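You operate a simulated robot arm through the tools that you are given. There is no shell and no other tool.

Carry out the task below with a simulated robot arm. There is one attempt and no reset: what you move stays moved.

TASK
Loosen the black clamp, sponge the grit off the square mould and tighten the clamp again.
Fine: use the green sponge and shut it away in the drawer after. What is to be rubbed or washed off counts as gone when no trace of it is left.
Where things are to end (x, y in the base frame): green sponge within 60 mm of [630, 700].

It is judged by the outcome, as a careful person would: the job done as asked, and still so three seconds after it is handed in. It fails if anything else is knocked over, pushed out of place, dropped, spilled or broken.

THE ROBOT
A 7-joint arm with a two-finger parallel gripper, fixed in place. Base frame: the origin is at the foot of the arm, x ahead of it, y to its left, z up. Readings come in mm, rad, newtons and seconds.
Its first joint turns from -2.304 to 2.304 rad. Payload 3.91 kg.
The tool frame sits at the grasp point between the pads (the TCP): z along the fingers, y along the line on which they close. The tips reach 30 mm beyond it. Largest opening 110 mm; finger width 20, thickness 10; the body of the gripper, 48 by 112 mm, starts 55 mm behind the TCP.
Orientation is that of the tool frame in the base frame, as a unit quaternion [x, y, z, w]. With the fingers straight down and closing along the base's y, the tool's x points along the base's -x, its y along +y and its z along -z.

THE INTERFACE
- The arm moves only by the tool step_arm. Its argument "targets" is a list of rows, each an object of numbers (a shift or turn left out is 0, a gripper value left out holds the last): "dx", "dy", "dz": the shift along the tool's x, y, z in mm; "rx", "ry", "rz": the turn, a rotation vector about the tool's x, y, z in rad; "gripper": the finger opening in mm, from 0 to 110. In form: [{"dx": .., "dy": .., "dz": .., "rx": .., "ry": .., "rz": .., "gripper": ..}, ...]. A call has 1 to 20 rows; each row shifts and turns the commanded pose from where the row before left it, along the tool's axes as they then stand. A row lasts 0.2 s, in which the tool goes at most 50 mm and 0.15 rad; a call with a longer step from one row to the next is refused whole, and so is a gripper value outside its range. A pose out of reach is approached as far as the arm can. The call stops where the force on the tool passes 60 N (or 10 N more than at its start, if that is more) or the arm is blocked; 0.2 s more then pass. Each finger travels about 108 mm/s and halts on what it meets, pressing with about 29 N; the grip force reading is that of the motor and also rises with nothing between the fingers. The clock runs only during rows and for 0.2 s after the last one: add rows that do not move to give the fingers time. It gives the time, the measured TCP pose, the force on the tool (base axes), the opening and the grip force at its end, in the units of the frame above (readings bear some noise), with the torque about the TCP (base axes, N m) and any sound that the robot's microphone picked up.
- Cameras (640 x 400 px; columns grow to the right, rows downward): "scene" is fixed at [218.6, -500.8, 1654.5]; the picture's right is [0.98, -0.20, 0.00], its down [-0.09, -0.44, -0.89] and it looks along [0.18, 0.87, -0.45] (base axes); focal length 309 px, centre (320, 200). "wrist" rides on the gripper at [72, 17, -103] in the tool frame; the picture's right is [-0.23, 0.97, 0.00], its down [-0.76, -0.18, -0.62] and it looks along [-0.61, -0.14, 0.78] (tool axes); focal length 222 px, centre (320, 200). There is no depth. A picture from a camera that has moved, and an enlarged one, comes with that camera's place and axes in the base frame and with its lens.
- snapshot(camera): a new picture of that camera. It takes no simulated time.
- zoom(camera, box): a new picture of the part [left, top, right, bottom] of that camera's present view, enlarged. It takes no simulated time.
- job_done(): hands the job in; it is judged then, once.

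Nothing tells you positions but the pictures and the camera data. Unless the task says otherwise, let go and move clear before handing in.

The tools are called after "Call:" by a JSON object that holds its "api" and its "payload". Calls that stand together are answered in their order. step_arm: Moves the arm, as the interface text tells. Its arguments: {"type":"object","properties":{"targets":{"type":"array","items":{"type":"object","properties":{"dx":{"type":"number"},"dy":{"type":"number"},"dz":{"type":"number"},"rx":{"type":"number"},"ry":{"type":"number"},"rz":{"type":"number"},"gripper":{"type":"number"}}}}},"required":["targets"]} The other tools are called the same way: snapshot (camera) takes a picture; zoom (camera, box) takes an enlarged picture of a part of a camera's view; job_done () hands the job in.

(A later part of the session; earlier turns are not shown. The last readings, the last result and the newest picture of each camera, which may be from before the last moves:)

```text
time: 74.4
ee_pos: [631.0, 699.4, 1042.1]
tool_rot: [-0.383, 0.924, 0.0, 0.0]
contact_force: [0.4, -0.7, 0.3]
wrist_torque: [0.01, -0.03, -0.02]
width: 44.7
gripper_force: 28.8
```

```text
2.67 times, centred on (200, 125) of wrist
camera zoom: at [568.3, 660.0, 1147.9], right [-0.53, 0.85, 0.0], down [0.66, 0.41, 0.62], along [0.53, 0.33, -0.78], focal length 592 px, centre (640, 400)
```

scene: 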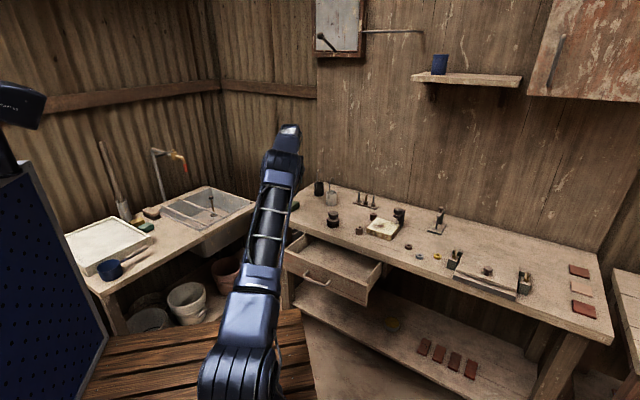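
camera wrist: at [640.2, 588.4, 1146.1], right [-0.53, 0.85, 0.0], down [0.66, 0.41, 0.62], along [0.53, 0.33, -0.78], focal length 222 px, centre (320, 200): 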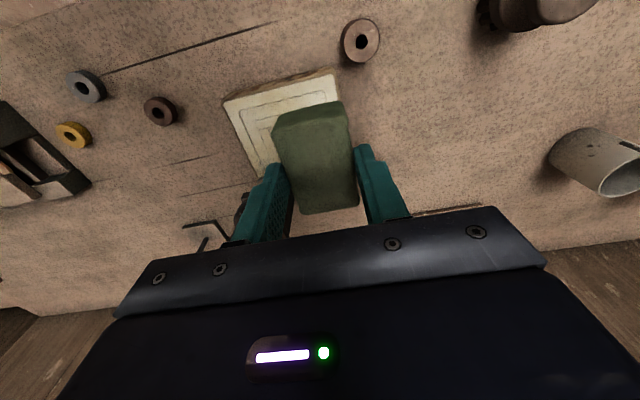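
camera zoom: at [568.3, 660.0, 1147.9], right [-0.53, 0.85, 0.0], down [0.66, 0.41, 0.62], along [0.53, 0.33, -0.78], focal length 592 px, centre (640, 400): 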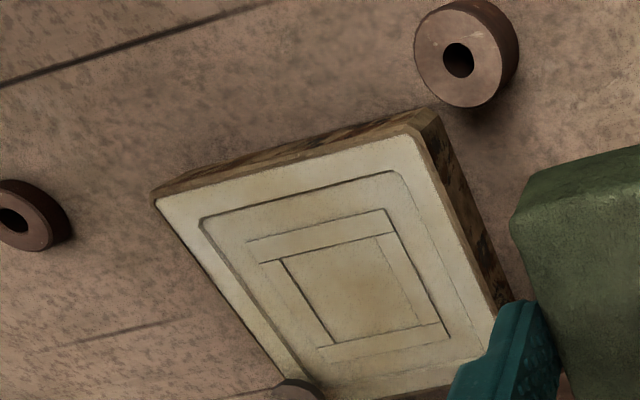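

Call:
{"api": "zoom", "payload": {"camera": "wrist", "box": [155, 90, 265, 175]}}

Call:
{"api": "zoom", "payload": {"camera": "scene", "box": [368, 214, 400, 236]}}

```text
4.71 times, centred on (210, 132) of wrist
camera zoom: at [568.3, 660.0, 1147.9], right [-0.53, 0.85, 0.0], down [0.66, 0.41, 0.62], along [0.53, 0.33, -0.78], focal length 1045 px, centre (838, 518)
```

zoom: 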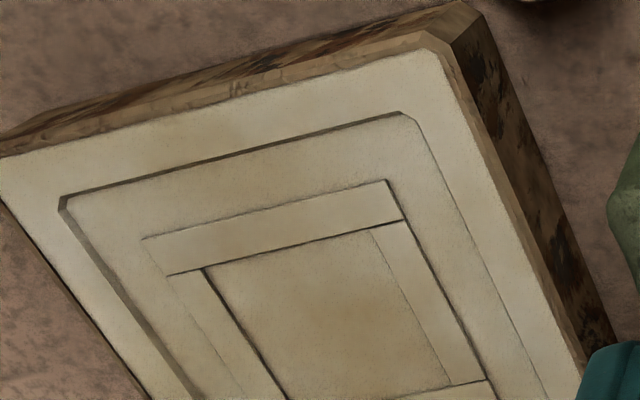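

```text
16.00 times, centred on (384, 225) of scene
camera zoom: at [218.6, -500.8, 1654.5], right [0.98, -0.2, 0.0], down [-0.09, -0.44, -0.89], along [0.18, 0.87, -0.45], focal length 4950 px, centre (-704, -200)
```

zoom: 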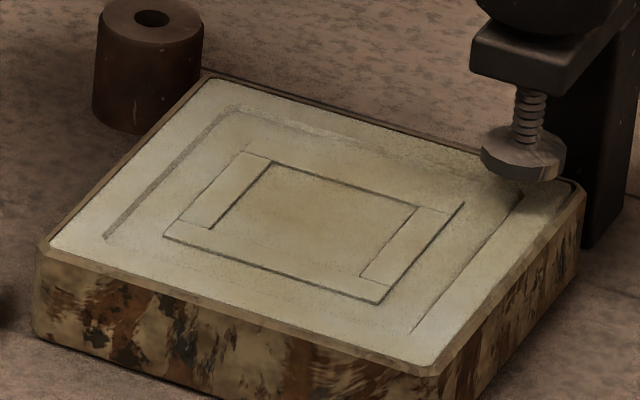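

The mould face is clean, the clamp and mould haven't moved. Next I'll bring the sponge over the open drawer.

Call:
{"api": "step_arm", "payload": {"targets": [{"dx": 37.2}, {"dx": 37.2}, {"dx": 37.2}, {"dx": 37.2}, {"dx": 37.2}, {"dx": 0}]}}

Call:
{"api": "snapshot", "payload": {"camera": "wrist"}}

Call:
{"api": "zoom", "payload": {"camera": "scene", "box": [260, 170, 420, 300]}}

```text
time: 75.8
ee_pos: [503.3, 567.7, 1042.2]
tool_rot: [-0.382, 0.924, 0.0, 0.001]
contact_force: [0.1, -0.7, -0.9]
wrist_torque: [0.02, 0.02, 0.04]
width: 44.8
gripper_force: 28.7
```

```text
taken
camera wrist: at [440.1, 528.2, 1146.5], right [-0.53, 0.85, 0.0], down [0.66, 0.41, 0.62], along [0.53, 0.33, -0.78], focal length 222 px, centre (320, 200)
```

wrist: 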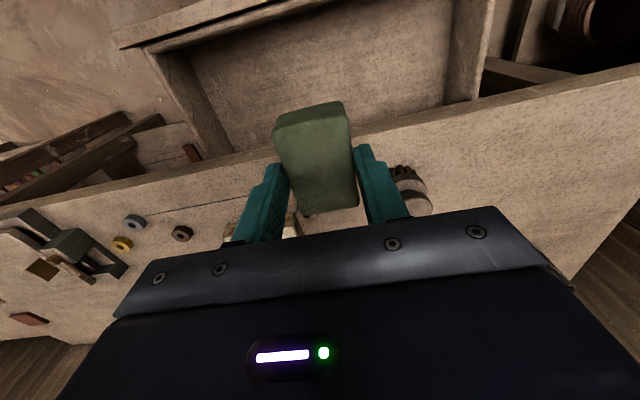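

```text
3.08 times, centred on (340, 235) of scene
camera zoom: at [218.6, -500.8, 1654.5], right [0.98, -0.2, 0.0], down [-0.09, -0.44, -0.89], along [0.18, 0.87, -0.45], focal length 952 px, centre (258, 92)
```

zoom: 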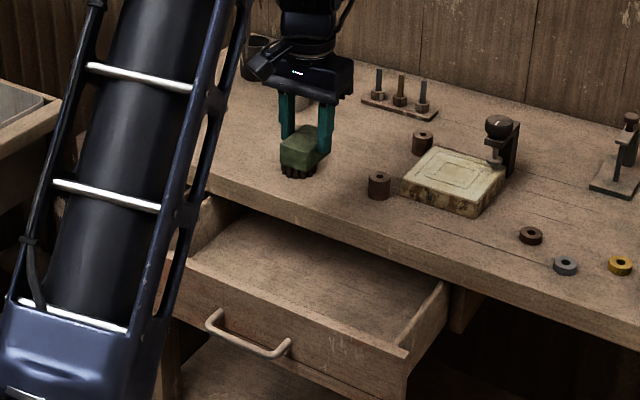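

Call:
{"api": "step_arm", "payload": {"targets": [{"dz": 35}, {"dz": 35}, {"dz": 35}, {"dz": 35}, {"dz": 35}, {"dz": 30}, {"dx": 0}]}}

Call:
{"api": "snapshot", "payload": {"camera": "wrist"}}

Call:
{"api": "zoom", "payload": {"camera": "scene", "box": [260, 170, 420, 300]}}

```text
time: 77.4
ee_pos: [500.8, 569.1, 837.9]
tool_rot: [-0.383, 0.924, 0.0, 0.0]
contact_force: [-0.2, 0.1, -0.5]
wrist_torque: [-0.01, -0.02, -0.03]
width: 44.4
gripper_force: 29.2
```

```text
taken
camera wrist: at [437.9, 528.7, 941.5], right [-0.53, 0.85, 0.0], down [0.66, 0.41, 0.62], along [0.53, 0.33, -0.78], focal length 222 px, centre (320, 200)
```

wrist: 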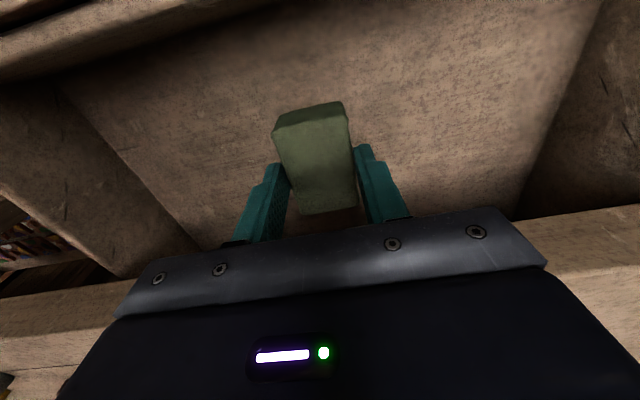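

```text
3.08 times, centred on (340, 235) of scene
camera zoom: at [218.6, -500.8, 1654.5], right [0.98, -0.2, 0.0], down [-0.09, -0.44, -0.89], along [0.18, 0.87, -0.45], focal length 952 px, centre (258, 92)
```

zoom: 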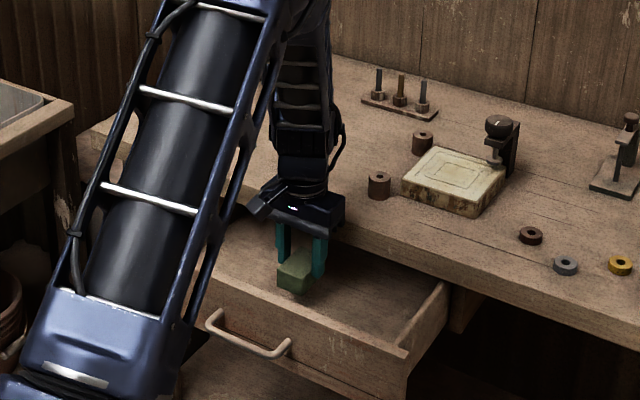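

Call:
{"api": "step_arm", "payload": {"targets": [{"dz": 10}, {"dz": 10}, {"dz": 8}, {"dx": 0}]}}

Call:
{"api": "zoom", "payload": {"camera": "scene", "box": [310, 210, 380, 270]}}

Call:
{"api": "snapshot", "payload": {"camera": "wrist"}}

```text
time: 78.4
ee_pos: [502.2, 568.4, 808.1]
tool_rot: [-0.383, 0.924, 0.0, 0.0]
contact_force: [-0.3, -0.7, -0.5]
wrist_torque: [0.05, -0.02, 0.02]
width: 44.8
gripper_force: 29.3
```

```text
6.67 times, centred on (345, 240) of scene
camera zoom: at [218.6, -500.8, 1654.5], right [0.98, -0.2, 0.0], down [-0.09, -0.44, -0.89], along [0.18, 0.87, -0.45], focal length 2062 px, centre (153, -67)
```

zoom: 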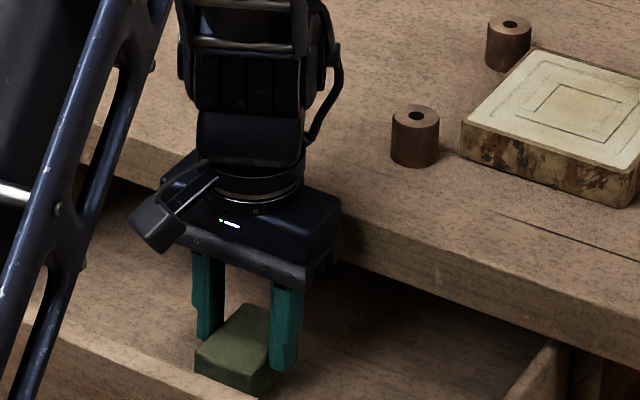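

```text
taken
camera wrist: at [439.0, 528.3, 912.1], right [-0.53, 0.85, 0.0], down [0.66, 0.41, 0.62], along [0.53, 0.33, -0.78], focal length 222 px, centre (320, 200)
```

wrist: 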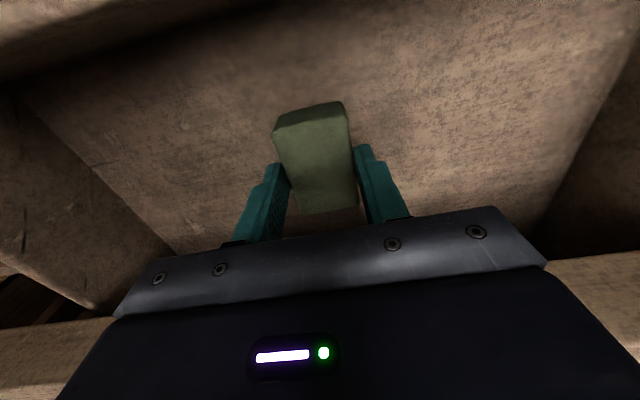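

Call:
{"api": "step_arm", "payload": {"targets": [{"dz": 4}, {"dz": 3}, {"dz": 3}, {"dx": 0}]}}

Call:
{"api": "zoom", "payload": {"camera": "scene", "box": [310, 210, 380, 270]}}

```text
time: 79.4
ee_pos: [502.8, 567.2, 798.3]
tool_rot: [-0.382, 0.924, 0.002, 0.001]
contact_force: [1.5, 2.2, 45.5]
wrist_torque: [0.1, -0.04, 0.01]
width: 44.9
gripper_force: 28.7
```

```text
6.67 times, centred on (345, 240) of scene
camera zoom: at [218.6, -500.8, 1654.5], right [0.98, -0.2, 0.0], down [-0.09, -0.44, -0.89], along [0.18, 0.87, -0.45], focal length 2062 px, centre (153, -67)
```

zoom: 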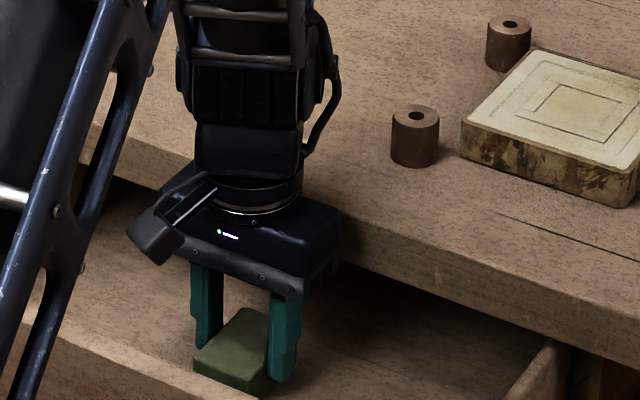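

The sponge is on the drawer floor. I'll ease the pressure, release it, and rise straight up.

Call:
{"api": "step_arm", "payload": {"targets": [{"dz": -2.5}, {"gripper": 55}, {"gripper": 70}, {"gripper": 80}, {"dx": 0}, {"dz": -20}, {"dz": -35}, {"dz": -35}, {"dz": -35}, {"dz": -35}, {"dx": 0}]}}

Call:
{"api": "zoom", "payload": {"camera": "scene", "box": [280, 200, 400, 300]}}

Call:
{"api": "snapshot", "payload": {"camera": "wrist"}}

```text
time: 81.8
ee_pos: [499.9, 568.3, 963.3]
tool_rot: [-0.383, 0.924, 0.0, 0.0]
contact_force: [0.6, -0.2, -0.1]
wrist_torque: [-0.03, 0.02, 0.02]
width: 80.1
gripper_force: 0.0
```

```text
4.00 times, centred on (340, 250) of scene
camera zoom: at [218.6, -500.8, 1654.5], right [0.98, -0.2, 0.0], down [-0.09, -0.44, -0.89], along [0.18, 0.87, -0.45], focal length 1237 px, centre (240, 0)
```

zoom: 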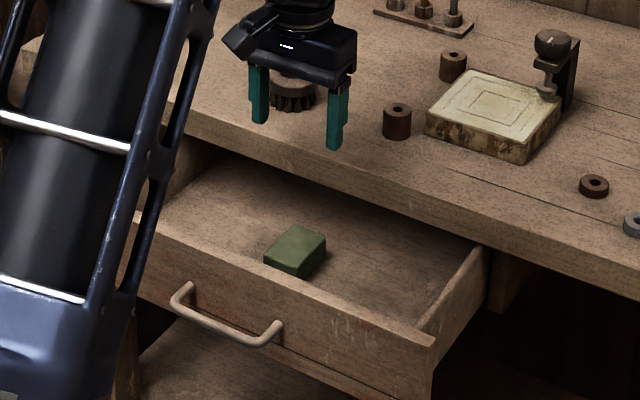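

```text
taken
camera wrist: at [437.2, 529.1, 1066.2], right [-0.53, 0.85, 0.0], down [0.66, 0.41, 0.62], along [0.53, 0.33, -0.78], focal length 222 px, centre (320, 200)
```

wrist: 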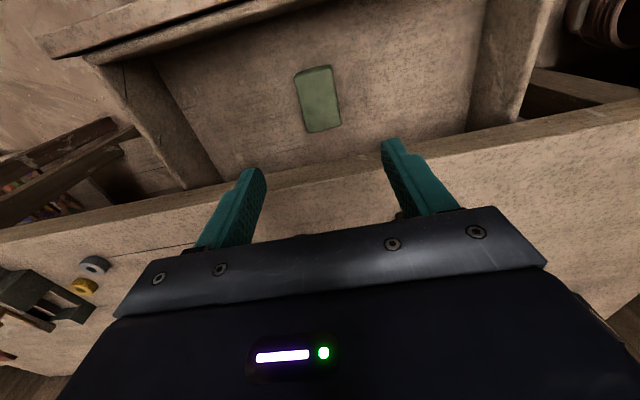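

The sponge sits centred in the drawer. I'll go back to the handle by the same path and push the drawer shut.

Call:
{"api": "step_arm", "payload": {"targets": [{"dz": -31}, {"dz": -31}, {"dz": -31}, {"dz": -31}, {"dx": 38.9}, {"dx": 38.9}, {"dx": 38.9}, {"dx": 38.9}, {"dx": 38.9}, {"dx": 0}]}}

Call:
{"api": "step_arm", "payload": {"targets": [{"rz": -0.143, "gripper": 36}, {"rz": -0.143}, {"rz": -0.143}, {"rz": -0.143}, {"rz": -0.143}, {"rz": -0.143}, {"rz": -0.143}, {"rz": -0.143}, {"rz": -0.143}, {"rz": -0.143}, {"rz": -0.141}, {"rx": 0.15}, {"rx": 0.15}, {"rx": 0.15}, {"rx": 0.15}, {"rx": 0.15}, {"rx": 0.15}, {"rx": 0.147}, {"dx": 0}]}}

Call:
{"api": "snapshot", "payload": {"camera": "wrist"}}

Call:
{"api": "snapshot", "payload": {"camera": "scene"}}

```text
time: 84.0
ee_pos: [365.9, 430.3, 1086.0]
tool_rot: [-0.382, 0.924, 0.0, 0.0]
contact_force: [-0.1, 0.9, -0.3]
wrist_torque: [0.02, -0.02, -0.01]
width: 79.9
gripper_force: 0.1
```

```text
time: 88.0
ee_pos: [364.2, 429.2, 1085.2]
tool_rot: [0.8, -0.331, 0.19, -0.462]
contact_force: [-1.5, -1.0, 0.2]
wrist_torque: [0.01, 0.0, -0.05]
width: 36.1
gripper_force: 0.0
```

```text
taken
camera wrist: at [346.0, 309.2, 1122.3], right [-0.51, -0.18, -0.84], down [-0.86, 0.22, 0.47], along [0.1, 0.96, -0.27], focal length 222 px, centre (320, 200)
```

wrist: 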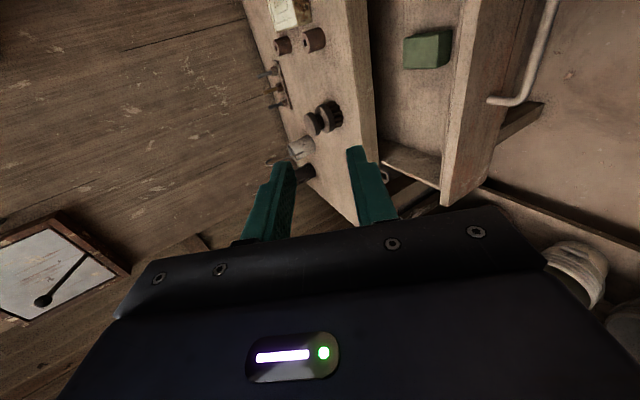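

```text
taken
```

scene: 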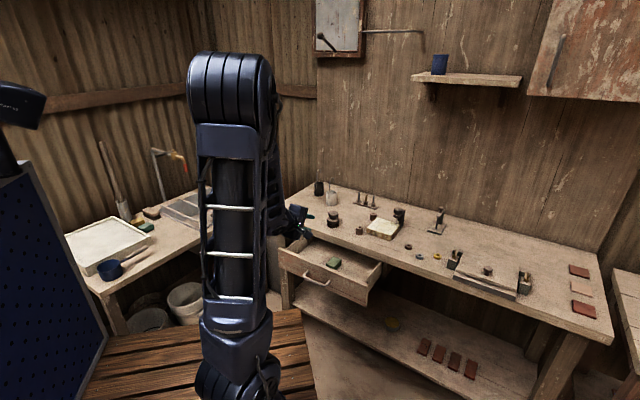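

Call:
{"api": "step_arm", "payload": {"targets": [{"dy": 34.2, "dz": 19.76}, {"dy": 34.2, "dz": 19.76}, {"dy": 34.2, "dz": 19.76}, {"dy": 34.2, "dz": 19.76}, {"dy": 34.2, "dz": 19.76}, {"dy": 34.2, "dz": 19.76}, {"dy": 34.2, "dz": 19.76}, {"dx": 0}]}}

Call:
{"api": "zoom", "payload": {"camera": "wrist", "box": [220, 30, 420, 240]}}

```text
time: 89.8
ee_pos: [365.6, 430.7, 808.0]
tool_rot: [0.8, -0.332, 0.191, -0.462]
contact_force: [0.6, -0.4, -0.5]
wrist_torque: [-0.02, 0.0, -0.02]
width: 36.2
gripper_force: 0.0
```

```text
1.90 times, centred on (320, 135) of wrist
camera zoom: at [347.3, 310.0, 846.7], right [-0.51, -0.18, -0.84], down [-0.86, 0.22, 0.47], along [0.1, 0.96, -0.27], focal length 423 px, centre (320, 324)
```

zoom: 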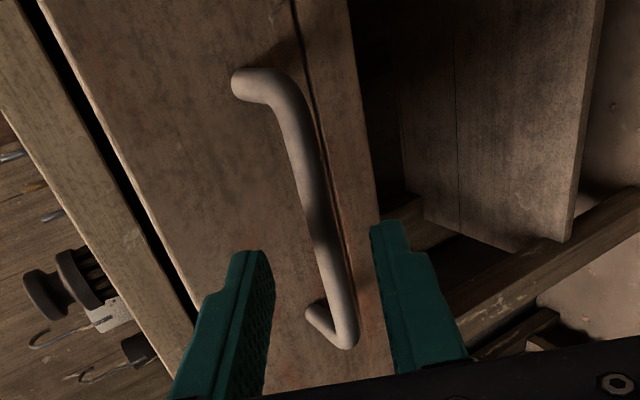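

Call:
{"api": "step_arm", "payload": {"targets": [{"dz": 12}, {"dz": 13}, {"dz": 12}, {"dx": 0}]}}

Call:
{"api": "step_arm", "payload": {"targets": [{"gripper": 20}, {"gripper": 5}, {"gripper": 2}, {"gripper": 2}]}}

Call:
{"api": "zoom", "payload": {"camera": "wrist", "box": [220, 30, 420, 240]}}

```text
time: 90.8
ee_pos: [387.2, 454.1, 790.1]
tool_rot: [0.8, -0.331, 0.192, -0.462]
contact_force: [-1.0, 0.4, -0.9]
wrist_torque: [-0.01, 0.01, 0.0]
width: 35.9
gripper_force: 0.1
```

```text
time: 91.8
ee_pos: [387.8, 452.2, 788.7]
tool_rot: [0.801, -0.332, 0.191, -0.46]
contact_force: [-3.3, -0.4, -24.2]
wrist_torque: [0.13, 0.43, 0.03]
width: 10.6
gripper_force: 44.2
```

```text
1.90 times, centred on (320, 135) of wrist
camera zoom: at [368.7, 332.4, 827.8], right [-0.51, -0.18, -0.84], down [-0.86, 0.22, 0.47], along [0.1, 0.96, -0.27], focal length 423 px, centre (320, 324)
```

zoom: 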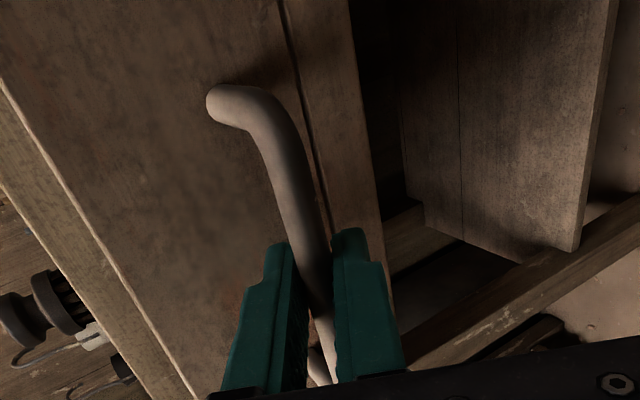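

Call:
{"api": "step_arm", "payload": {"targets": [{"dy": 0.9, "dz": 0.5}, {"dy": -3, "dz": 5.2}, {"dx": -0.1, "dy": -6, "dz": 10.4}, {"dx": -0.1, "dy": -6, "dz": 10.4}, {"dx": -0.1, "dy": -6, "dz": 10.4}, {"dx": -0.1, "dy": -6, "dz": 10.4}, {"dx": -0.1, "dy": -6, "dz": 10.4}, {"dx": 0}]}}

Call:
{"api": "zoom", "payload": {"camera": "scene", "box": [280, 200, 400, 300]}}

```text
time: 93.7
ee_pos: [435.5, 501.3, 789.8]
tool_rot: [0.798, -0.333, 0.193, -0.464]
contact_force: [5.9, -2.8, 10.7]
wrist_torque: [0.29, 0.15, 0.02]
width: 10.6
gripper_force: 45.6
stopped in row 8: the force on the tool passed its limit at 61 N (the readings are from after the stop); the commanded pose is now the measured one
```

```text
4.00 times, centred on (340, 250) of scene
camera zoom: at [218.6, -500.8, 1654.5], right [0.98, -0.2, 0.0], down [-0.09, -0.44, -0.89], along [0.18, 0.87, -0.45], focal length 1237 px, centre (240, 0)
```

zoom: 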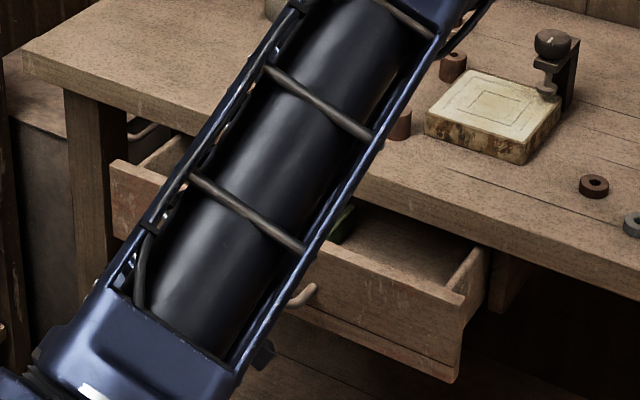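

Call:
{"api": "step_arm", "payload": {"targets": [{"dy": -4, "dz": 6.93}, {"dy": -4, "dz": 6.93}, {"dy": -4, "dz": 6.93}, {"dy": -4, "dz": 6.93}, {"dy": -4, "dz": 6.93}, {"dx": 0}]}}

```text
time: 95.1
ee_pos: [463.1, 529.2, 789.0]
tool_rot: [0.798, -0.333, 0.193, -0.464]
contact_force: [14.7, -11.6, 38.8]
wrist_torque: [0.36, -0.13, -0.32]
width: 10.7
gripper_force: 44.8
```

Call:
{"api": "step_arm", "payload": {"targets": [{"dx": 1.2, "dy": -2, "dz": -1.2}, {"dy": -4, "dz": 6.93}, {"dy": -4, "dz": 6.93}, {"dy": -4, "dz": 6.93}, {"dy": -4, "dz": 6.93}, {"dx": 0}]}}

```text
time: 96.5
ee_pos: [485.5, 550.3, 789.5]
tool_rot: [0.8, -0.332, 0.191, -0.462]
contact_force: [-14.8, 11.6, -39.9]
wrist_torque: [0.45, 0.86, 0.86]
width: 10.9
gripper_force: 45.2
```

Call:
{"api": "step_arm", "payload": {"targets": [{"dx": -0.6, "dy": 1, "dz": 0.6}, {"dy": -4, "dz": 6.93}, {"dy": -4, "dz": 6.93}, {"dy": -3, "dz": 5.2}, {"dx": 0}]}}

Call:
{"api": "zoom", "payload": {"camera": "scene", "box": [280, 200, 400, 300]}}

```text
time: 97.7
ee_pos: [502.1, 567.3, 789.3]
tool_rot: [0.799, -0.331, 0.192, -0.463]
contact_force: [-18.6, 17.5, -31.3]
wrist_torque: [0.33, 0.66, 0.47]
width: 10.6
gripper_force: 44.6
```

```text
4.00 times, centred on (340, 250) of scene
camera zoom: at [218.6, -500.8, 1654.5], right [0.98, -0.2, 0.0], down [-0.09, -0.44, -0.89], along [0.18, 0.87, -0.45], focal length 1237 px, centre (240, 0)
```

zoom: 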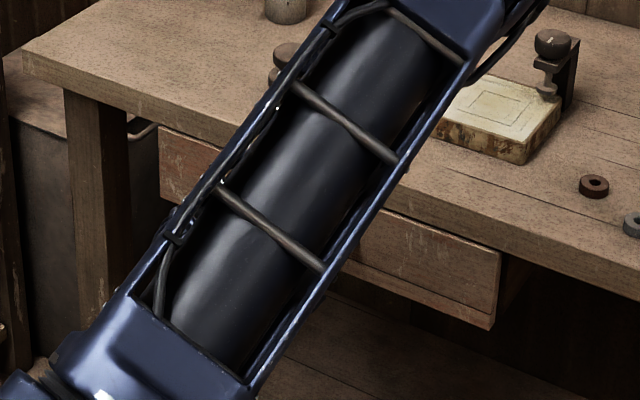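

Call:
{"api": "step_arm", "payload": {"targets": [{"dx": -1, "dy": 1.2, "dz": 0.7}, {"dy": -4, "dz": 6.93}, {"dy": -3, "dz": 5.2}, {"dx": 0}]}}

```text
time: 98.7
ee_pos: [512.8, 578.1, 790.1]
tool_rot: [0.798, -0.332, 0.194, -0.464]
contact_force: [-7.2, 8.4, 9.5]
wrist_torque: [0.1, -0.03, -0.47]
width: 10.6
gripper_force: 44.7
```

Call:
{"api": "step_arm", "payload": {"targets": [{"dy": -1, "dz": 1.73}, {"dy": -1, "dz": 1.73}, {"dx": 0}]}}

Call:
{"api": "step_arm", "payload": {"targets": [{"dy": -1, "dz": 1.73}, {"dx": 0}]}}

Call:
{"api": "zoom", "payload": {"camera": "scene", "box": [280, 200, 400, 300]}}

```text
time: 99.5
ee_pos: [514.1, 579.2, 788.0]
tool_rot: [0.799, -0.332, 0.192, -0.462]
contact_force: [-24.9, -27.0, 25.6]
wrist_torque: [0.21, 0.16, -0.15]
width: 10.9
gripper_force: 45.4
```

```text
time: 100.1
ee_pos: [515.6, 580.1, 787.6]
tool_rot: [0.799, -0.332, 0.192, -0.463]
contact_force: [-34.1, -31.4, 5.9]
wrist_torque: [0.17, 0.32, -0.11]
width: 10.6
gripper_force: 44.9
```

```text
4.00 times, centred on (340, 250) of scene
camera zoom: at [218.6, -500.8, 1654.5], right [0.98, -0.2, 0.0], down [-0.09, -0.44, -0.89], along [0.18, 0.87, -0.45], focal length 1237 px, centre (240, 0)
```

zoom: 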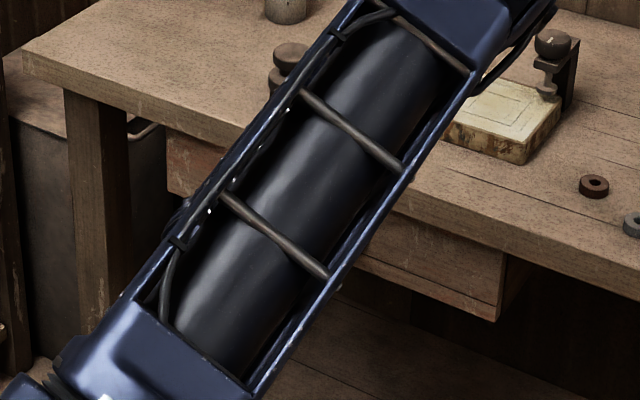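

The drawer is against its closed stop. I'll release the handle and back away.

Call:
{"api": "step_arm", "payload": {"targets": [{"dy": 1, "dz": -1.73}, {"gripper": 20}, {"gripper": 34}, {"dx": 0}, {"dz": -12}, {"dz": -14}, {"dz": -14}, {"dz": -20}, {"dx": 0}]}}

Call:
{"api": "snapshot", "payload": {"camera": "wrist"}}

Call:
{"api": "zoom", "payload": {"camera": "scene", "box": [280, 200, 400, 300]}}

```text
time: 102.1
ee_pos: [477.4, 543.1, 818.6]
tool_rot: [0.799, -0.332, 0.193, -0.463]
contact_force: [0.0, -0.8, -0.2]
wrist_torque: [0.04, -0.01, 0.0]
width: 33.9
gripper_force: 0.1
```

```text
taken
camera wrist: at [458.9, 422.6, 857.2], right [-0.5, -0.18, -0.85], down [-0.86, 0.22, 0.46], along [0.1, 0.96, -0.27], focal length 222 px, centre (320, 200)
```

wrist: 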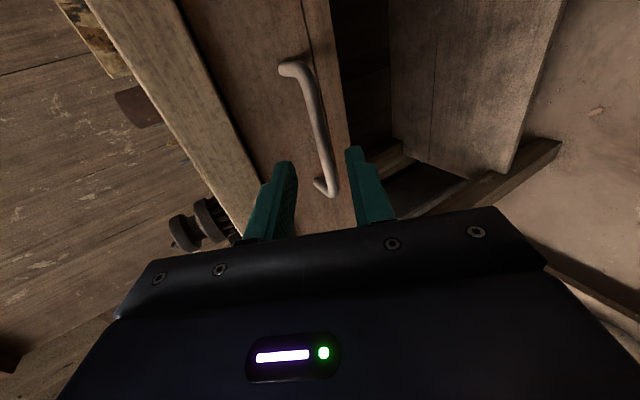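

```text
4.00 times, centred on (340, 250) of scene
camera zoom: at [218.6, -500.8, 1654.5], right [0.98, -0.2, 0.0], down [-0.09, -0.44, -0.89], along [0.18, 0.87, -0.45], focal length 1237 px, centre (240, 0)
```

zoom: 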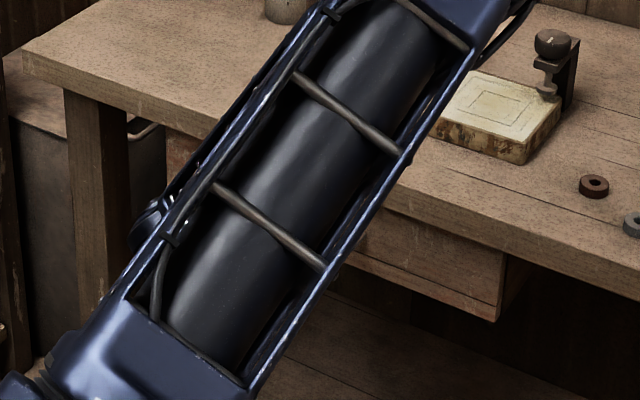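

Call:
{"api": "step_arm", "payload": {"targets": [{"dy": -32.4, "dz": -18.7}, {"dy": -32.4, "dz": -18.7}, {"dy": -32.4, "dz": -18.7}, {"dy": -32.4, "dz": -18.7}, {"dy": -32.4, "dz": -18.7}, {"dy": -32.4, "dz": -18.7}, {"dy": -32.4, "dz": -18.7}, {"rx": -0.15}, {"rx": -0.15}, {"rx": -0.15}, {"rx": -0.15}, {"rx": -0.15}, {"rx": -0.15}, {"rx": -0.15}, {"dx": 0}]}}

Call:
{"api": "snapshot", "payload": {"camera": "scene"}}

Call:
{"api": "snapshot", "payload": {"camera": "wrist"}}

```text
time: 105.3
ee_pos: [476.6, 544.0, 1080.7]
tool_rot: [0.924, -0.383, -0.001, -0.001]
contact_force: [0.6, -0.3, -0.7]
wrist_torque: [0.01, 0.01, 0.02]
width: 34.4
gripper_force: 0.1
```

```text
taken
```

scene: 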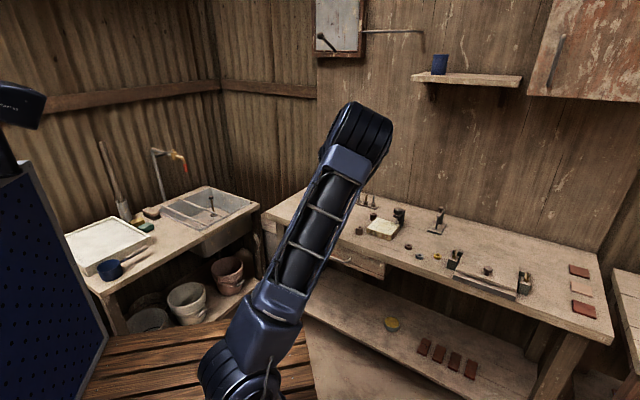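

```text
taken
camera wrist: at [514.8, 480.3, 1184.9], right [-0.85, -0.53, 0.0], down [-0.41, 0.67, 0.62], along [-0.33, 0.53, -0.78], focal length 222 px, centre (320, 200)
```

wrist: 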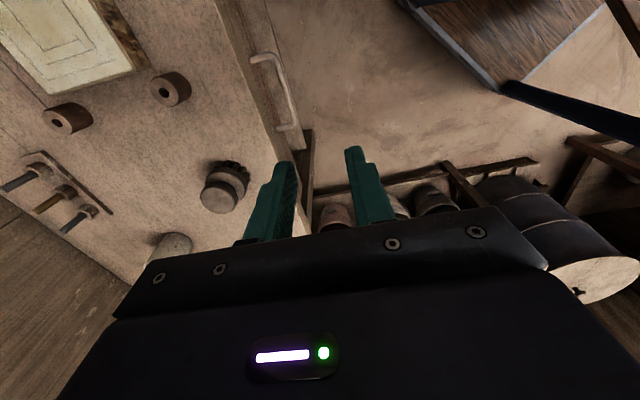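

Call:
{"api": "zoom", "payload": {"camera": "wrist", "box": [0, 0, 160, 100]}}

Call:
{"api": "zoom", "payload": {"camera": "scene", "box": [365, 200, 415, 240]}}

```text
4.00 times, centred on (80, 50) of wrist
camera zoom: at [514.8, 480.3, 1184.9], right [-0.85, -0.53, 0.0], down [-0.41, 0.67, 0.62], along [-0.33, 0.53, -0.78], focal length 888 px, centre (1280, 800)
```

zoom: 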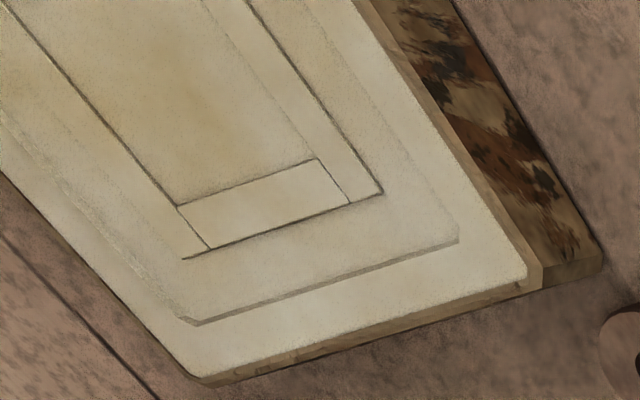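

```text
10.00 times, centred on (390, 220) of scene
camera zoom: at [218.6, -500.8, 1654.5], right [0.98, -0.2, 0.0], down [-0.09, -0.44, -0.89], along [0.18, 0.87, -0.45], focal length 3094 px, centre (-380, 0)
```

zoom: 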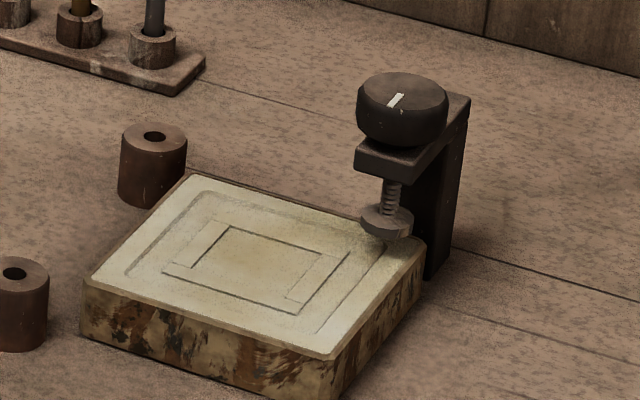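

Call:
{"api": "step_arm", "payload": {"targets": [{"dx": 20.3, "dy": -31.4, "gripper": 90}, {"dx": 20.3, "dy": -31.4}, {"dx": 20.3, "dy": -31.4}, {"dx": 20.3, "dy": -31.4}, {"dx": 20.3, "dy": -31.4}, {"dx": 20.3, "dy": -31.4}, {"dx": 20.3, "dy": -31.4}, {"dx": 20.3, "dy": -31.4}, {"dx": 20.3, "dy": -31.4}, {"rz": -0.136}, {"rz": -0.136}, {"rz": -0.136}, {"rz": -0.136}, {"dx": 0}]}}

Call:
{"api": "zoom", "payload": {"camera": "wrist", "box": [200, 60, 480, 235]}}

```text
time: 108.3
ee_pos: [805.5, 612.7, 1081.5]
tool_rot: [0.993, -0.122, 0.001, -0.002]
contact_force: [-0.3, 0.2, 0.1]
wrist_torque: [0.01, 0.0, 0.0]
width: 89.8
gripper_force: 0.0
```

```text
2.29 times, centred on (340, 148) of wrist
camera zoom: at [871.1, 578.9, 1185.9], right [-0.45, -0.89, 0.0], down [-0.7, 0.36, 0.62], along [-0.55, 0.28, -0.78], focal length 508 px, centre (274, 320)
```

zoom: 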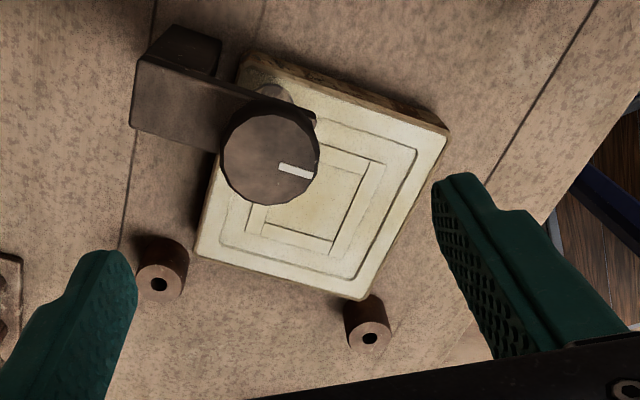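

Call:
{"api": "step_arm", "payload": {"targets": [{"dy": -1.5, "dz": 15}, {"dz": 20}, {"dz": 20}, {"dz": 12}, {"dz": 8}, {"dx": 0}]}}

Call:
{"api": "zoom", "payload": {"camera": "wrist", "box": [200, 80, 480, 255]}}

```text
time: 109.7
ee_pos: [805.2, 616.2, 1005.5]
tool_rot: [0.993, -0.122, 0.001, -0.001]
contact_force: [-0.6, 0.6, -1.3]
wrist_torque: [-0.01, 0.01, -0.01]
width: 89.9
gripper_force: 0.0
```

```text
2.29 times, centred on (340, 168) of wrist
camera zoom: at [870.8, 580.5, 1110.8], right [-0.46, -0.89, 0.0], down [-0.7, 0.36, 0.62], along [-0.55, 0.28, -0.78], focal length 508 px, centre (274, 274)
```

zoom: 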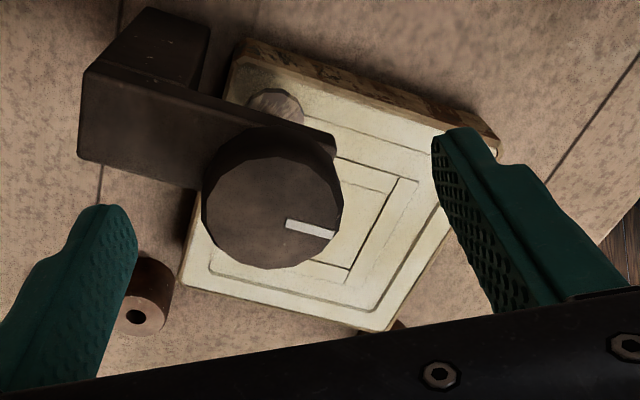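

Call:
{"api": "step_arm", "payload": {"targets": [{"gripper": 65}, {"gripper": 45}, {"gripper": 30}, {"gripper": 30}, {"gripper": 30}]}}

Call:
{"api": "step_arm", "payload": {"targets": [{"rz": 0.1}, {"rz": 0.1}, {"rz": 0.1}, {"rz": 0.1}, {"rz": 0.1}, {"rz": 0}]}}

Call:
{"api": "zoom", "payload": {"camera": "wrist", "box": [200, 80, 480, 255]}}

```text
time: 110.9
ee_pos: [805.3, 615.6, 1007.5]
tool_rot: [0.992, -0.122, 0.001, 0.0]
contact_force: [5.6, 11.6, -0.2]
wrist_torque: [0.4, -0.27, -0.08]
width: 39.4
gripper_force: 45.0
```

```text
time: 112.3
ee_pos: [805.0, 615.6, 1007.6]
tool_rot: [0.931, -0.364, 0.001, -0.001]
contact_force: [-0.6, 12.4, 7.0]
wrist_torque: [0.49, 0.14, 0.01]
width: 39.6
gripper_force: 45.6
```

```text
2.29 times, centred on (340, 168) of wrist
camera zoom: at [846.7, 553.6, 1110.8], right [-0.83, -0.56, 0.0], down [-0.44, 0.65, 0.62], along [-0.35, 0.52, -0.78], focal length 508 px, centre (274, 274)
```

zoom: 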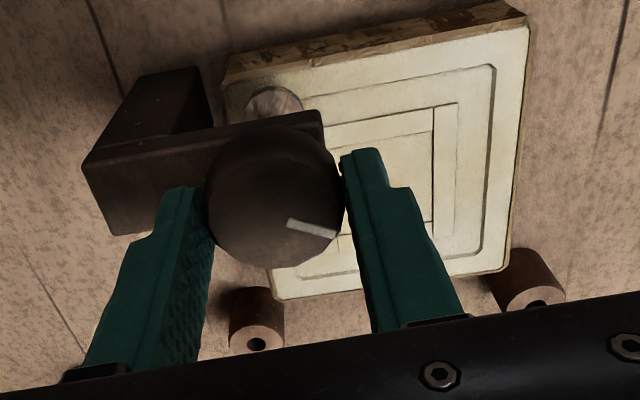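

Call:
{"api": "step_arm", "payload": {"targets": [{"rz": 0.1, "dx": -0.4, "dy": -0.4, "dz": -0.3}, {"rz": 0.1}, {"rz": 0.1}, {"rz": 0.1}, {"rz": 0.1}, {"rz": 0.1}, {"rz": 0.1}, {"rz": 0.1}, {"rz": 0}]}}

Call:
{"api": "zoom", "payload": {"camera": "scene", "box": [360, 170, 440, 230]}}

```text
time: 114.3
ee_pos: [806.6, 615.8, 1006.3]
tool_rot: [0.716, -0.698, 0.001, -0.001]
contact_force: [8.1, 10.0, -0.9]
wrist_torque: [0.13, -0.43, 0.02]
width: 39.3
gripper_force: 45.4
```

```text
6.67 times, centred on (400, 200) of scene
camera zoom: at [218.6, -500.8, 1654.5], right [0.98, -0.2, 0.0], down [-0.09, -0.44, -0.89], along [0.18, 0.87, -0.45], focal length 2062 px, centre (-213, 200)
```

zoom: 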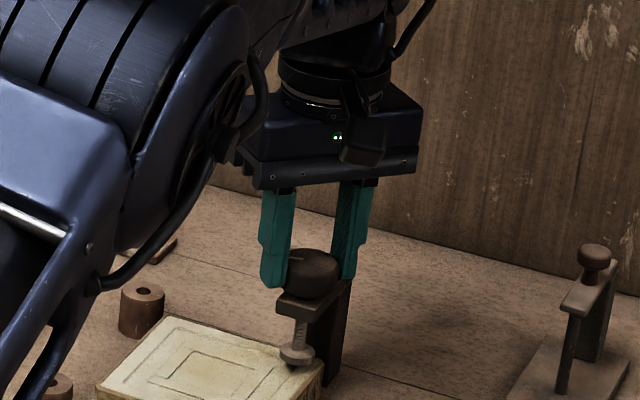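

Call:
{"api": "step_arm", "payload": {"targets": [{"rz": 0.1, "dx": -0.4, "dy": -0.4}, {"rz": 0.1}, {"rz": 0.1}, {"rz": 0.1}, {"rz": 0.1}, {"rz": 0.1}, {"rz": 0.1}, {"rz": 0.1}, {"rz": 0}]}}

Call:
{"api": "zoom", "payload": {"camera": "scene", "box": [360, 170, 440, 230]}}

Call:
{"api": "zoom", "payload": {"camera": "wrist", "box": [200, 80, 480, 255]}}

```text
time: 116.3
ee_pos: [805.1, 615.4, 1006.3]
tool_rot: [-0.387, 0.922, 0.0, 0.001]
contact_force: [-9.5, -14.4, -2.2]
wrist_torque: [-0.64, 0.13, 0.0]
width: 39.3
gripper_force: 44.8
```

```text
6.67 times, centred on (400, 200) of scene
camera zoom: at [218.6, -500.8, 1654.5], right [0.98, -0.2, 0.0], down [-0.09, -0.44, -0.89], along [0.18, 0.87, -0.45], focal length 2062 px, centre (-213, 200)
```

zoom: 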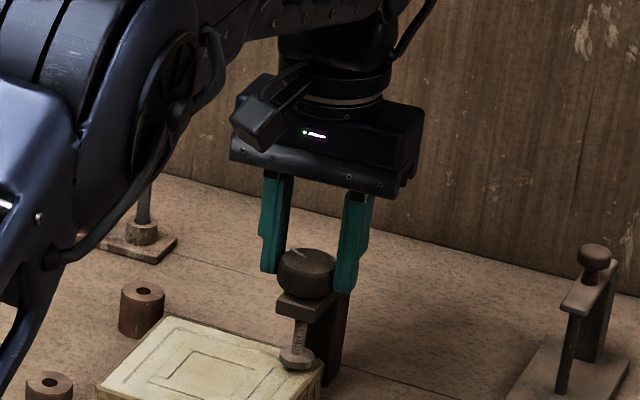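

```text
2.29 times, centred on (340, 168) of wrist
camera zoom: at [742.9, 575.4, 1110.7], right [-0.54, 0.84, 0.0], down [0.66, 0.42, 0.62], along [0.53, 0.33, -0.78], focal length 508 px, centre (274, 274)
```

zoom: 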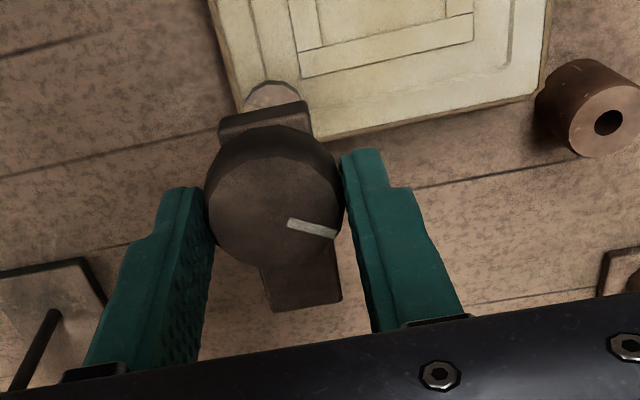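

Call:
{"api": "step_arm", "payload": {"targets": [{"rz": 0.1, "dx": 0.6}, {"rz": 0.1}, {"rz": 0.1}, {"rz": 0.1}, {"rz": 0.1}, {"rz": 0.1}, {"rz": 0}]}}

Call:
{"api": "zoom", "payload": {"camera": "scene", "box": [360, 170, 440, 230]}}

Call:
{"api": "zoom", "payload": {"camera": "wrist", "box": [200, 80, 480, 255]}}

```text
time: 117.9
ee_pos: [807.3, 615.7, 1007.6]
tool_rot: [-0.098, 0.995, 0.0, 0.001]
contact_force: [10.8, 3.6, -3.9]
wrist_torque: [0.25, -0.68, -0.02]
width: 39.3
gripper_force: 45.2
```

```text
6.67 times, centred on (400, 200) of scene
camera zoom: at [218.6, -500.8, 1654.5], right [0.98, -0.2, 0.0], down [-0.09, -0.44, -0.89], along [0.18, 0.87, -0.45], focal length 2062 px, centre (-213, 200)
```

zoom: 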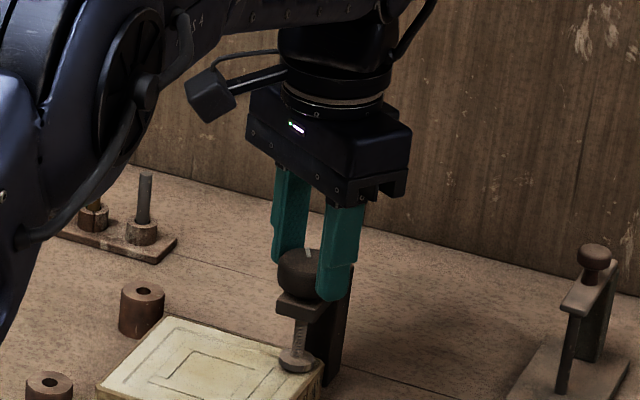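

```text
2.29 times, centred on (340, 168) of wrist
camera zoom: at [731.5, 617.3, 1110.7], right [0.03, 1.0, 0.0], down [0.78, -0.03, 0.62], along [0.62, -0.02, -0.78], focal length 508 px, centre (274, 274)
```

zoom: 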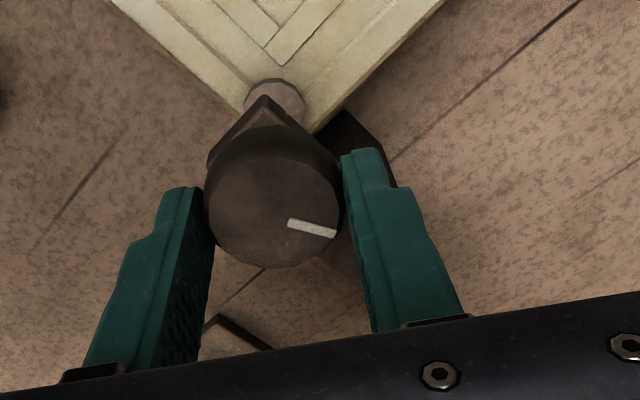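

Call:
{"api": "step_arm", "payload": {"targets": [{"rz": 0.1, "dx": -0.4}, {"rz": 0.1}, {"rz": 0.1}, {"rz": 0}]}}

Call:
{"api": "step_arm", "payload": {"targets": [{"rz": 0.08}, {"rz": 0.08}, {"rz": 0}]}}

Call:
{"api": "zoom", "payload": {"camera": "wrist", "box": [200, 80, 480, 255]}}

Call:
{"api": "zoom", "payload": {"camera": "scene", "box": [360, 170, 440, 230]}}

```text
time: 118.9
ee_pos: [806.7, 616.0, 1006.3]
tool_rot: [0.052, 0.999, 0.0, 0.001]
contact_force: [8.1, -4.7, 2.3]
wrist_torque: [-0.22, 0.19, 0.0]
width: 39.3
gripper_force: 45.0
```

```text
time: 119.7
ee_pos: [807.3, 614.6, 1006.7]
tool_rot: [0.131, 0.991, 0.0, 0.0]
contact_force: [-0.7, -15.5, -1.9]
wrist_torque: [-0.59, -0.13, 0.37]
width: 39.2
gripper_force: 44.6
```

```text
2.29 times, centred on (340, 168) of wrist
camera zoom: at [740.5, 650.0, 1110.8], right [0.47, 0.88, 0.0], down [0.69, -0.37, 0.62], along [0.55, -0.3, -0.78], focal length 508 px, centre (274, 274)
```

zoom: 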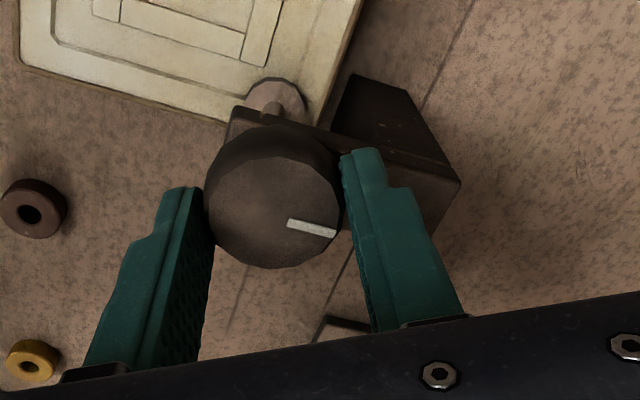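

```text
6.67 times, centred on (400, 200) of scene
camera zoom: at [218.6, -500.8, 1654.5], right [0.98, -0.2, 0.0], down [-0.09, -0.44, -0.89], along [0.18, 0.87, -0.45], focal length 2062 px, centre (-213, 200)
```

zoom: 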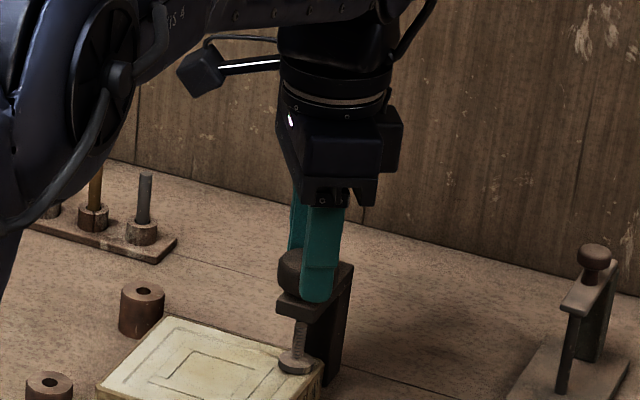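

Torque is starting to resist, so the pad is on the mould. I'll nip it up a little more.

Call:
{"api": "step_arm", "payload": {"targets": [{"rz": 0.08}, {"rz": 0}]}}

Call:
{"api": "step_arm", "payload": {"targets": [{"rz": 0.08}, {"rz": 0}]}}

Call:
{"api": "zoom", "payload": {"camera": "wrist", "box": [200, 80, 480, 255]}}

```text
time: 120.3
ee_pos: [807.2, 614.4, 1006.8]
tool_rot: [0.171, 0.985, -0.001, 0.001]
contact_force: [1.2, -22.0, -4.8]
wrist_torque: [-0.77, -0.27, 0.85]
width: 39.3
gripper_force: 45.1
```

```text
time: 120.9
ee_pos: [806.8, 614.5, 1006.3]
tool_rot: [0.21, 0.978, 0.0, 0.0]
contact_force: [-0.2, -27.4, -2.1]
wrist_torque: [-0.74, 0.26, 0.86]
width: 39.4
gripper_force: 45.0
```

```text
2.29 times, centred on (340, 168) of wrist
camera zoom: at [747.6, 659.5, 1110.9], right [0.61, 0.79, 0.0], down [0.62, -0.48, 0.62], along [0.5, -0.38, -0.78], focal length 508 px, centre (274, 274)
```

zoom: 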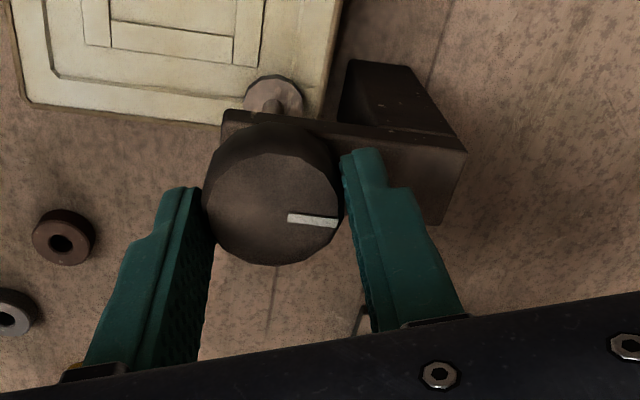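

The clamp is tight again: torque saturated and the pointer is back at its starting direction. I'll release and move clear.

Call:
{"api": "step_arm", "payload": {"targets": [{"gripper": 55}, {"gripper": 80}, {"gripper": 90}, {"dz": -15}, {"dz": -30}, {"dz": -30}, {"dx": 0}]}}

Call:
{"api": "zoom", "payload": {"camera": "wrist", "box": [160, 50, 480, 250]}}

Call:
{"api": "zoom", "payload": {"camera": "scene", "box": [360, 170, 440, 230]}}

```text
time: 122.5
ee_pos: [805.5, 616.6, 1082.2]
tool_rot: [0.21, 0.978, 0.0, 0.0]
contact_force: [-0.1, 0.1, 0.8]
wrist_torque: [0.02, 0.01, 0.0]
width: 89.9
gripper_force: 0.1
```

```text
2.00 times, centred on (320, 150) of wrist
camera zoom: at [746.8, 659.9, 1186.0], right [0.61, 0.8, 0.0], down [0.62, -0.47, 0.62], along [0.5, -0.38, -0.78], focal length 444 px, centre (320, 300)
```

zoom: 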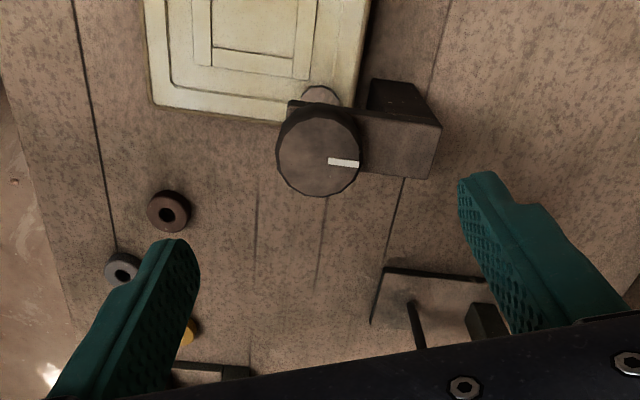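

```text
6.67 times, centred on (400, 200) of scene
camera zoom: at [218.6, -500.8, 1654.5], right [0.98, -0.2, 0.0], down [-0.09, -0.44, -0.89], along [0.18, 0.87, -0.45], focal length 2062 px, centre (-213, 200)
```

zoom: 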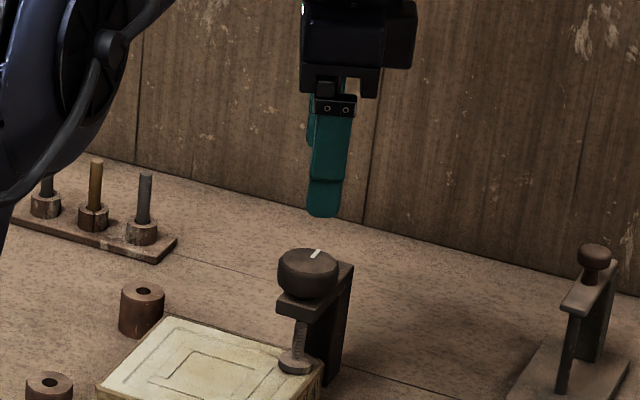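

Call:
{"api": "step_arm", "payload": {"targets": [{"dx": 30.9, "dy": -24.8, "dz": -8}, {"dx": 30.9, "dy": -24.8, "dz": -8}, {"dx": 30.9, "dy": -24.8, "dz": -8}, {"dx": 30.9, "dy": -24.8, "dz": -8}, {"dx": 30.9, "dy": -24.8, "dz": -8}, {"dx": 30.9, "dy": -24.8, "dz": -8}, {"dx": 30.9, "dy": -24.8, "dz": -8}, {"dx": 30.9, "dy": -24.8, "dz": -8}, {"dx": 30.9, "dy": -24.8, "dz": -8}, {"dx": 0}]}}

Call:
{"api": "snapshot", "payload": {"camera": "scene"}}

Call:
{"api": "zoom", "payload": {"camera": "scene", "box": [260, 160, 460, 285]}}

Call:
{"api": "snapshot", "payload": {"camera": "wrist"}}

```text
time: 124.7
ee_pos: [460.4, 523.4, 1153.8]
tool_rot: [0.21, 0.978, 0.001, 0.002]
contact_force: [1.0, 0.0, -0.5]
wrist_torque: [0.0, 0.04, 0.0]
width: 90.3
gripper_force: 0.0
```

```text
taken
```

scene: 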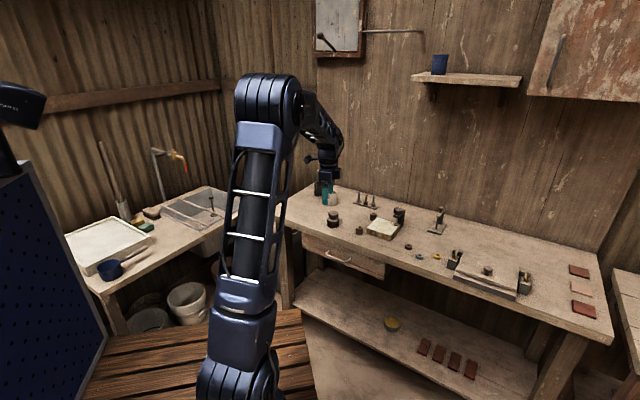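

```text
3.20 times, centred on (360, 222) of scene
camera zoom: at [218.6, -500.8, 1654.5], right [0.98, -0.2, 0.0], down [-0.09, -0.44, -0.89], along [0.18, 0.87, -0.45], focal length 990 px, centre (192, 128)
```

zoom: 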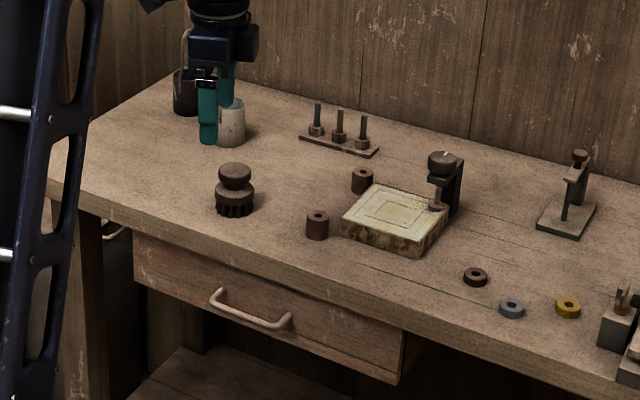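

```text
taken
camera wrist: at [401.2, 569.2, 1257.8], right [0.61, 0.8, 0.0], down [0.62, -0.47, 0.62], along [0.5, -0.38, -0.78], focal length 222 px, centre (320, 200)
```

wrist: 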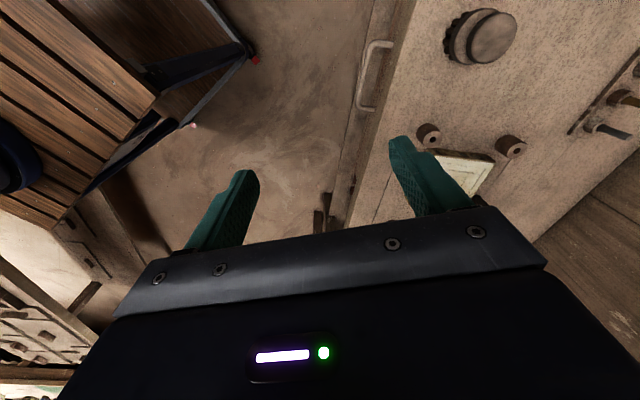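

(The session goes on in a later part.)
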